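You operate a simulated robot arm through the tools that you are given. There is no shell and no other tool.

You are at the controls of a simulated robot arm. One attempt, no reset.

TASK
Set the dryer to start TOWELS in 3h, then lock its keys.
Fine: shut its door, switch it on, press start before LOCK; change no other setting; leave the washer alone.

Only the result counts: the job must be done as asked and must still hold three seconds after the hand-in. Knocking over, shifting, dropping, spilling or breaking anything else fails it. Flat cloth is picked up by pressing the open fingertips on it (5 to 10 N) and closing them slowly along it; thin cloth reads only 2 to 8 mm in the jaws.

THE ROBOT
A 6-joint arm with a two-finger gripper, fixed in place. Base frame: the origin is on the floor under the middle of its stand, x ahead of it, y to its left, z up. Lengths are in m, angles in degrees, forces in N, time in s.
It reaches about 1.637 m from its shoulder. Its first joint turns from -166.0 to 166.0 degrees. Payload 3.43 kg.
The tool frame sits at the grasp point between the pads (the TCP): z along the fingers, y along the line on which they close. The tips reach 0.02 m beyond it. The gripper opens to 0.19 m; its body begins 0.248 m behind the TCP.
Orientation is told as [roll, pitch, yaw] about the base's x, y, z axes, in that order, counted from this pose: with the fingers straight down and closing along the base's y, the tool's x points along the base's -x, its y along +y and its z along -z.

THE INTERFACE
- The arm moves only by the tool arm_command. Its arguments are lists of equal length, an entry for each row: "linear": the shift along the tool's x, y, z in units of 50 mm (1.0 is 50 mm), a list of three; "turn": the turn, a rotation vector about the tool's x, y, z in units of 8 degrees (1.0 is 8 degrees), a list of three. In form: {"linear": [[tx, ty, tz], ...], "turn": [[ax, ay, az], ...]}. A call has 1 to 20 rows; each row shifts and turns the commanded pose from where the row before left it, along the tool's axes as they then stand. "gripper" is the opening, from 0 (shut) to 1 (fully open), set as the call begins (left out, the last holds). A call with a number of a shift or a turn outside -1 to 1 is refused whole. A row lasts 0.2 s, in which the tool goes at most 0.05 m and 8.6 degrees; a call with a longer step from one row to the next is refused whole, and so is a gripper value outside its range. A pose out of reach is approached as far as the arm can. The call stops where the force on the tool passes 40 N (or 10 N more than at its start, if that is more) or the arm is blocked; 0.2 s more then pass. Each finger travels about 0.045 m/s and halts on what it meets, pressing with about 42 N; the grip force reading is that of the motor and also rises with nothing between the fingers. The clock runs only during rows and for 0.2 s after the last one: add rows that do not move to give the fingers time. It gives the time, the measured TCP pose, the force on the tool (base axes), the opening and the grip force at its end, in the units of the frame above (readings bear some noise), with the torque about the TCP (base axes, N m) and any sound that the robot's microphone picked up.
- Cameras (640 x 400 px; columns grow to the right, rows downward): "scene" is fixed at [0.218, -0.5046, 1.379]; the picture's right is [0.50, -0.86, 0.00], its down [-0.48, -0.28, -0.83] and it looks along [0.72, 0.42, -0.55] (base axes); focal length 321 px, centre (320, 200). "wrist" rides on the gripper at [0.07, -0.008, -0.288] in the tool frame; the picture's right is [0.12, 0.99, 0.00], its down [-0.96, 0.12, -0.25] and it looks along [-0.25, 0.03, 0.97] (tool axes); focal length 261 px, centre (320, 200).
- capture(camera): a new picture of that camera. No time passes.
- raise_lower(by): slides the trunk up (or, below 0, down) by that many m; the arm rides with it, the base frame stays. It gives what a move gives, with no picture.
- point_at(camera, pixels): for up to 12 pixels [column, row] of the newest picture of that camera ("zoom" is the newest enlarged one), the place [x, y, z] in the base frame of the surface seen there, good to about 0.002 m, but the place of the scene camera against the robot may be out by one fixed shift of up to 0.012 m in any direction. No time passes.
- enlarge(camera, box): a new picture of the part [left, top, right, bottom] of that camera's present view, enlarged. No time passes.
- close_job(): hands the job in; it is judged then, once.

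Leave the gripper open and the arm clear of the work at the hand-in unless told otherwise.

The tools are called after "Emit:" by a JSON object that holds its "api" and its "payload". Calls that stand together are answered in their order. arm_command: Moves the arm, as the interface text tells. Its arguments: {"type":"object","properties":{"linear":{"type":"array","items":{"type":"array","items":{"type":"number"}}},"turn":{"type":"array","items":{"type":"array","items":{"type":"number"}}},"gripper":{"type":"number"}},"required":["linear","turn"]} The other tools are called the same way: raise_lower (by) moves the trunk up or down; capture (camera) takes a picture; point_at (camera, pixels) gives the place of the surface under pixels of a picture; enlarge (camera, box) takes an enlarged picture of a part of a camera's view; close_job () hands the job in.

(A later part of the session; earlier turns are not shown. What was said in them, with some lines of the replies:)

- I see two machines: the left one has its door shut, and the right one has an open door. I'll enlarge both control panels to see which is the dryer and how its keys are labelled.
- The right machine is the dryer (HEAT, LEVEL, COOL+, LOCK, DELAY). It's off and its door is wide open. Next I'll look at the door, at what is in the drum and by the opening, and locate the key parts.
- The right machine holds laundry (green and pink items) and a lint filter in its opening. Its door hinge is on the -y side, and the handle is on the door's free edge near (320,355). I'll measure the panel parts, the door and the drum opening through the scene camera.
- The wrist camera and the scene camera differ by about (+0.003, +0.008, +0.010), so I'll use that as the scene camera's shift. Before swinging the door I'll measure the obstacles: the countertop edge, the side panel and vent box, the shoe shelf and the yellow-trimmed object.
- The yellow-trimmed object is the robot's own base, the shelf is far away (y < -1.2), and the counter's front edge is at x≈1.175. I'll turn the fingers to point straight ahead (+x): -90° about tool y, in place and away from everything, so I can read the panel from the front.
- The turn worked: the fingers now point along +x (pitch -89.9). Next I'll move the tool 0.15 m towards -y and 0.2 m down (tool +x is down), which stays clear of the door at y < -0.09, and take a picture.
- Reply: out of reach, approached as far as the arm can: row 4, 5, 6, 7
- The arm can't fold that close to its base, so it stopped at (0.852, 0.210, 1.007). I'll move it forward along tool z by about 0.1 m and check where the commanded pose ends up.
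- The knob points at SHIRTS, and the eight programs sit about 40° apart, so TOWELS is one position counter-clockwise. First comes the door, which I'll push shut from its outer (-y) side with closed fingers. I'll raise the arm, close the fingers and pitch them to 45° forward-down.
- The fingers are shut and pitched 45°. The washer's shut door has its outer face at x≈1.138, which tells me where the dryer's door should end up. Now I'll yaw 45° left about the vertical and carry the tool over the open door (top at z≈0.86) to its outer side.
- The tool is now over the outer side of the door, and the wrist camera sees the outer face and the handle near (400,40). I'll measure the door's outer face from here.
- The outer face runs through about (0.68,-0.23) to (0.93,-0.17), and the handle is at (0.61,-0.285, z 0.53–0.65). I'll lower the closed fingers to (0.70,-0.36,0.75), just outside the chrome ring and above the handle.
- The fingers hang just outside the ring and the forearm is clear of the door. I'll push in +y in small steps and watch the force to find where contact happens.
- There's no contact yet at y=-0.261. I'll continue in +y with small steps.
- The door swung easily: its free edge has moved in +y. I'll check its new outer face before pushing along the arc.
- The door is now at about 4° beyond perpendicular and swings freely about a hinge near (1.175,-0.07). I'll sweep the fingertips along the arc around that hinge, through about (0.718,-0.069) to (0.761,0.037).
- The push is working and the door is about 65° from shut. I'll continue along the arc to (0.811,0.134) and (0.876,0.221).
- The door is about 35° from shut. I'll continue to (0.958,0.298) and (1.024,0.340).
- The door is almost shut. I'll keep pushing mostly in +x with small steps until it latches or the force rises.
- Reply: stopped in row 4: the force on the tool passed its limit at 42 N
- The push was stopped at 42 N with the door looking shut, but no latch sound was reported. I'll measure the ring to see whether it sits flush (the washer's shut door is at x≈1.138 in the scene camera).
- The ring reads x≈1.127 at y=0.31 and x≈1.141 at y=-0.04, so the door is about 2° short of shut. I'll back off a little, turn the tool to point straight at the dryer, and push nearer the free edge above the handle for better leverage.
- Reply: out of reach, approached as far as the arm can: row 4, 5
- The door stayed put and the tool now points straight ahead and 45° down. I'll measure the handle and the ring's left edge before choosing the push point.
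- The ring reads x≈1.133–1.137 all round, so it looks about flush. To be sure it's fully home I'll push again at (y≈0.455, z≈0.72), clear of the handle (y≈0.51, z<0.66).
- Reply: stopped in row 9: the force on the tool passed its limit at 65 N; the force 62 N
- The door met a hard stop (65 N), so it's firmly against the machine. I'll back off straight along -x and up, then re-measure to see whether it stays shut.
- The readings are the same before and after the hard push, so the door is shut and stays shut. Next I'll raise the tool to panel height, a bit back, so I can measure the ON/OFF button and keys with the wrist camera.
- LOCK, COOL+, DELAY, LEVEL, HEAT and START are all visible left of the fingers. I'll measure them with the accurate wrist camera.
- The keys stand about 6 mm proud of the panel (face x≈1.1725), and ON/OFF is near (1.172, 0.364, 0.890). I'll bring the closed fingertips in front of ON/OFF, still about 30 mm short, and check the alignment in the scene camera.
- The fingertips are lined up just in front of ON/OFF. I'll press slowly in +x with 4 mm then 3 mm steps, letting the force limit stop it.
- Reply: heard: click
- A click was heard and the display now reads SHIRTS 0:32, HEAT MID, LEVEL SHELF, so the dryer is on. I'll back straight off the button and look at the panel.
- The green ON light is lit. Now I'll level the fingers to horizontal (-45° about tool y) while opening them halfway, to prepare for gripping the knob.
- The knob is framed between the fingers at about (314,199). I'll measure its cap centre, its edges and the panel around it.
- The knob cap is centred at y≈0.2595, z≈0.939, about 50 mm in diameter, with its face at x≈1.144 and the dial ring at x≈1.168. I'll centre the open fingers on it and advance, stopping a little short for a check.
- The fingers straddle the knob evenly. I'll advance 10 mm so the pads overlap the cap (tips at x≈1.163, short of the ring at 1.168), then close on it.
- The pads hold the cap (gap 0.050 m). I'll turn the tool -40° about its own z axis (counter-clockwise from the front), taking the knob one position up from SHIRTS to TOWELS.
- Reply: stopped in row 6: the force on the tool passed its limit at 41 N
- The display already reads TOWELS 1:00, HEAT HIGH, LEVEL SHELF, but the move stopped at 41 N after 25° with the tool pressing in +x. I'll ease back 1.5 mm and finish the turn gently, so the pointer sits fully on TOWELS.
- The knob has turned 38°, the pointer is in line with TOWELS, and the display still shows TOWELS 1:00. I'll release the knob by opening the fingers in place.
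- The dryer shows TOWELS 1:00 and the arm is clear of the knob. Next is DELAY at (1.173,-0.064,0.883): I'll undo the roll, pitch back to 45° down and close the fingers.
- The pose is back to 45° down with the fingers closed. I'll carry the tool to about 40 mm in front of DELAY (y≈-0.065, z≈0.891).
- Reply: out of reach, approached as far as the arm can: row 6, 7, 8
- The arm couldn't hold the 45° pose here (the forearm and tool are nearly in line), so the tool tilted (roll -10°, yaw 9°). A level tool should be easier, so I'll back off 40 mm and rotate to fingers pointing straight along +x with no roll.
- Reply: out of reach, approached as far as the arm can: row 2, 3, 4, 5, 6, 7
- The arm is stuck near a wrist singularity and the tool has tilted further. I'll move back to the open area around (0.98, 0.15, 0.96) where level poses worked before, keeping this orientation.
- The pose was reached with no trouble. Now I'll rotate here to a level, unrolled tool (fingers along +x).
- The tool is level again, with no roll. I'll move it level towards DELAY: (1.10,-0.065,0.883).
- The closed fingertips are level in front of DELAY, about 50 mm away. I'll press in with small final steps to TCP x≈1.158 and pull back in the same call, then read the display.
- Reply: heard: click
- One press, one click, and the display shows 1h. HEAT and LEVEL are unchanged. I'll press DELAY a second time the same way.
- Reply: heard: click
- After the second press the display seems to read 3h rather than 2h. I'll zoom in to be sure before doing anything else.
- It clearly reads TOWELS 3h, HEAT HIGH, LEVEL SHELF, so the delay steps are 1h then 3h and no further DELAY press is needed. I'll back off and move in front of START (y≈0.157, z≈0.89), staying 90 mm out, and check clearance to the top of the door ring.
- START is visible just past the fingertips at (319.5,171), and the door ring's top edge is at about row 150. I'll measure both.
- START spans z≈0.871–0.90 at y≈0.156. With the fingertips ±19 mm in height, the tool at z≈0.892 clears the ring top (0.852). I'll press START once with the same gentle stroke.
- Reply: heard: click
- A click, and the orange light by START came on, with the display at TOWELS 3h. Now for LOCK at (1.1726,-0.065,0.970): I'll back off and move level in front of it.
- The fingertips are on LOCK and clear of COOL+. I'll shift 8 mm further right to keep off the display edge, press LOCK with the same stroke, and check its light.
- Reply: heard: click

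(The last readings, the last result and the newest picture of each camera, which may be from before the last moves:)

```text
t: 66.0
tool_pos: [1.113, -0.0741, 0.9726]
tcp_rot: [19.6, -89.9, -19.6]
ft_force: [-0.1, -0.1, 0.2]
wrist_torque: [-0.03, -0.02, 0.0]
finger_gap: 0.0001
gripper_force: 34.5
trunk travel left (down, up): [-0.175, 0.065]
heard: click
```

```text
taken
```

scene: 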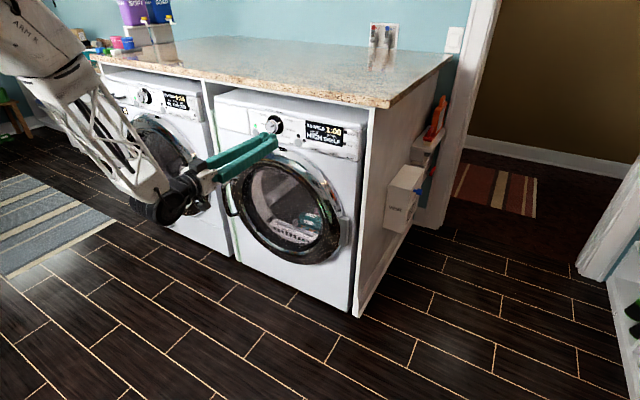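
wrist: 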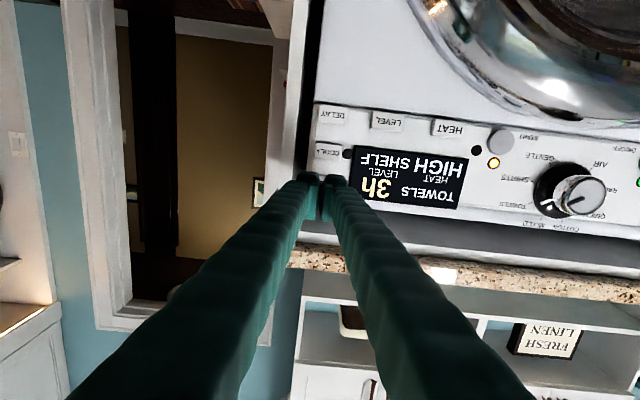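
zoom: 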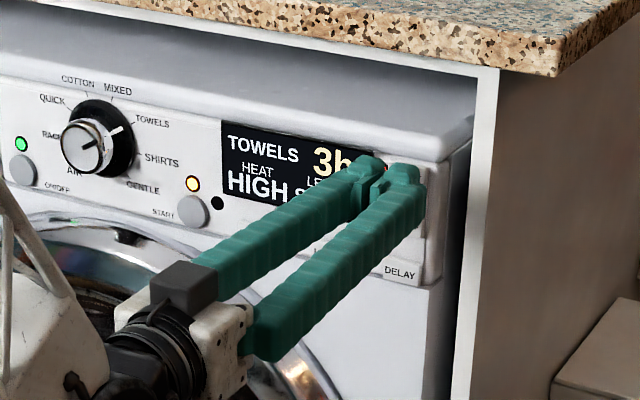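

A click was heard, but the LOCK light is hidden behind the fingers. I'll back straight off and move aside in +y to see it.

Emit:
{"api": "arm_command", "payload": {"linear": [[0, 0, -0.8], [0, 0, -0.8], [-0.3, 0.85, 0], [-0.3, 0.85, 0], [-0.3, 0.85, 0], [-0.3, 0.85, 0], [0, 0, 0]], "turn": [[0, 0, 0], [0, 0, 0], [0, 0, 0], [0, 0, 0], [0, 0, 0], [0, 0, 0], [0, 0, 0]]}}

Emit:
{"api": "capture", "payload": {"camera": "scene"}}

Emit:
{"api": "enlarge", "payload": {"camera": "scene", "box": [290, 105, 370, 165]}}

Emit:
{"api": "capture", "payload": {"camera": "wrist"}}

```text
t: 67.6
tool_pos: [1.0288, 0.0953, 1.0351]
tcp_rot: [16.5, -89.9, -16.4]
ft_force: [0.7, -0.7, 1.7]
wrist_torque: [-0.03, 0.04, 0.02]
finger_gap: 0.0002
gripper_force: 34.5
trunk travel left (down, up): [-0.175, 0.065]
```

```text
taken
```

scene: 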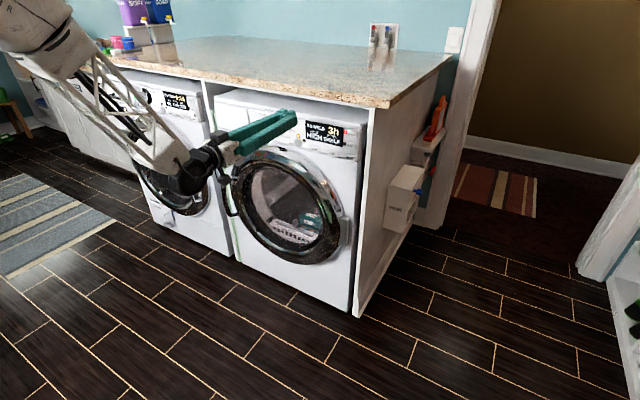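

```text
6.67 times, centred on (330, 135) of scene
```

zoom: 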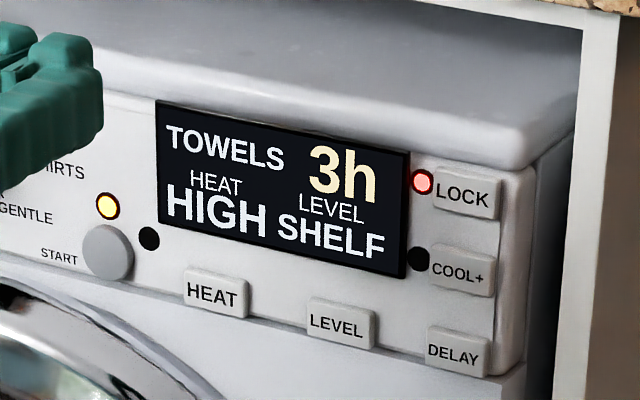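

```text
taken
```

wrist: 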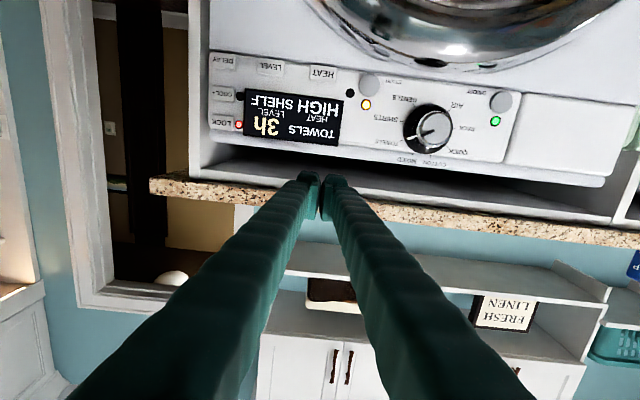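

The red LOCK light is on, START's amber light is on, the display reads TOWELS 3h, COOL+ is off and the door is shut. I'll back the arm away and open the gripper.

Emit:
{"api": "arm_command", "payload": {"linear": [[0, 0, -0.8], [0, 0, -0.6], [-0.8, 0, 0], [-0.8, 0, 0], [0, 0, 0]], "turn": [[0, 0, 0], [0, 0, 0], [0, 0, 0], [0, 0, 0], [0, 0, 0]]}}

Emit:
{"api": "arm_command", "payload": {"linear": [[0, 0, 0], [0, 0, 0], [0, 0, 0], [0, 0, 0], [0, 0, 0], [0, 0, 0], [0, 0, 0], [0, 0, 0], [0, 0, 0], [0, 0, 0], [0, 0, 0], [0, 0, 0]], "turn": [[0, 0, 0], [0, 0, 0], [0, 0, 0], [0, 0, 0], [0, 0, 0], [0, 0, 0], [0, 0, 0], [0, 0, 0], [0, 0, 0], [0, 0, 0], [0, 0, 0], [0, 0, 0]], "gripper": 1}}

Emit:
{"api": "capture", "payload": {"camera": "scene"}}

Emit:
{"api": "enlarge", "payload": {"camera": "scene", "box": [210, 90, 370, 190]}}

Emit:
{"api": "enlarge", "payload": {"camera": "scene", "box": [100, 70, 220, 145]}}

Emit:
{"api": "enlarge", "payload": {"camera": "scene", "box": [210, 130, 370, 270]}}

```text
t: 68.8
tool_pos: [0.9611, 0.0966, 1.111]
tcp_rot: [19.2, -89.8, -19.3]
ft_force: [0.7, -0.1, 0.1]
wrist_torque: [0.01, 0.01, -0.02]
finger_gap: 0.0001
gripper_force: 34.4
trunk travel left (down, up): [-0.175, 0.065]
```

```text
t: 71.4
tool_pos: [0.9607, 0.0975, 1.1128]
tcp_rot: [19.5, -89.9, -19.6]
ft_force: [-0.6, -0.3, 0.1]
wrist_torque: [0.02, -0.01, 0.0]
finger_gap: 0.1899
gripper_force: 0.0
trunk travel left (down, up): [-0.175, 0.065]
```

```text
taken
```

scene: 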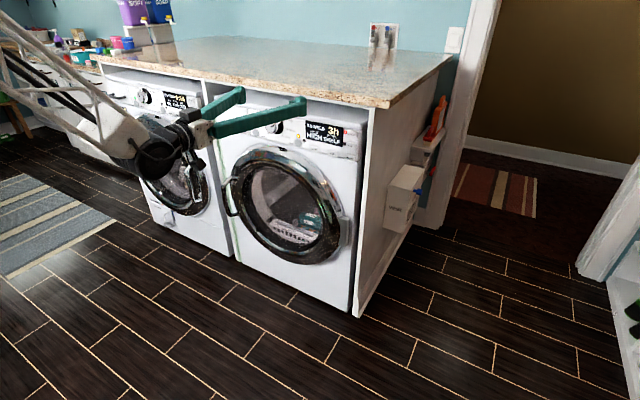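

```text
4.00 times, centred on (290, 140) of scene
```

zoom: 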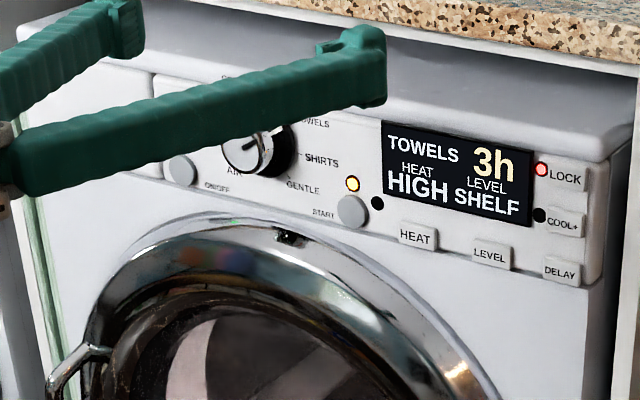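

```text
5.33 times, centred on (160, 108) of scene
```

zoom: 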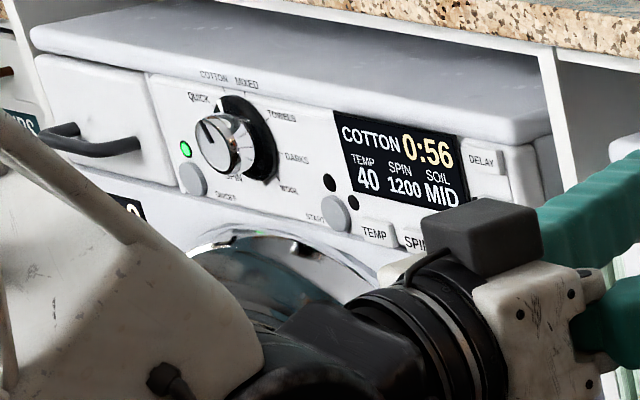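

```text
2.86 times, centred on (290, 200) of scene
```

zoom: 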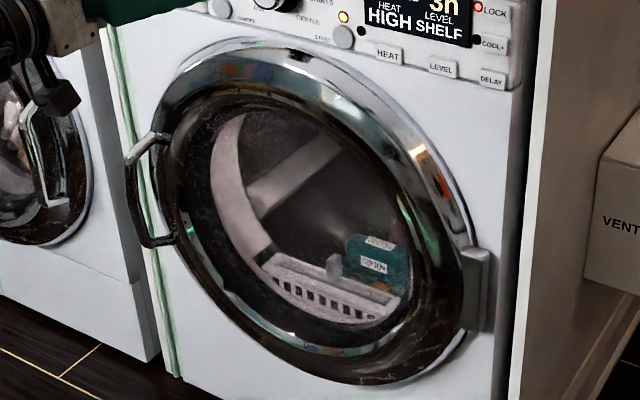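

The dryer shows TOWELS 3h with the START and LOCK lights on, and its door is shut. The washer is unchanged (COTTON 0:56, 40, 1200, MID). The gripper is open and the arm is clear, so I'm handing the job in.

Emit:
{"api": "close_job", "payload": {}}

```text
The job is handed in.
```

The dryer is set to start TOWELS in 3h, with its door shut and its keys locked. The job is handed in, and I haven't seen the judging result.

- **Door:** I pushed it shut until it met a hard stop. It stayed flush after I backed off, but I heard no latch click.
- **Program:** I switched the dryer on and turned the knob from SHIRTS to TOWELS.
- **Other settings:** HEAT went from MID to HIGH when the knob reached TOWELS. I didn't press HEAT, LEVEL or COOL+.
- **Delay:** Two presses of DELAY took it to 1h and then 3h.
- **Start and lock:** I pressed START and then LOCK. The amber START light and the red LOCK light both came on and were still on at the last check.
- **Washer:** I didn't touch it, and it still reads COTTON 0:56, 40, 1200, MID.

The gripper is open and the arm is clear of both machines.
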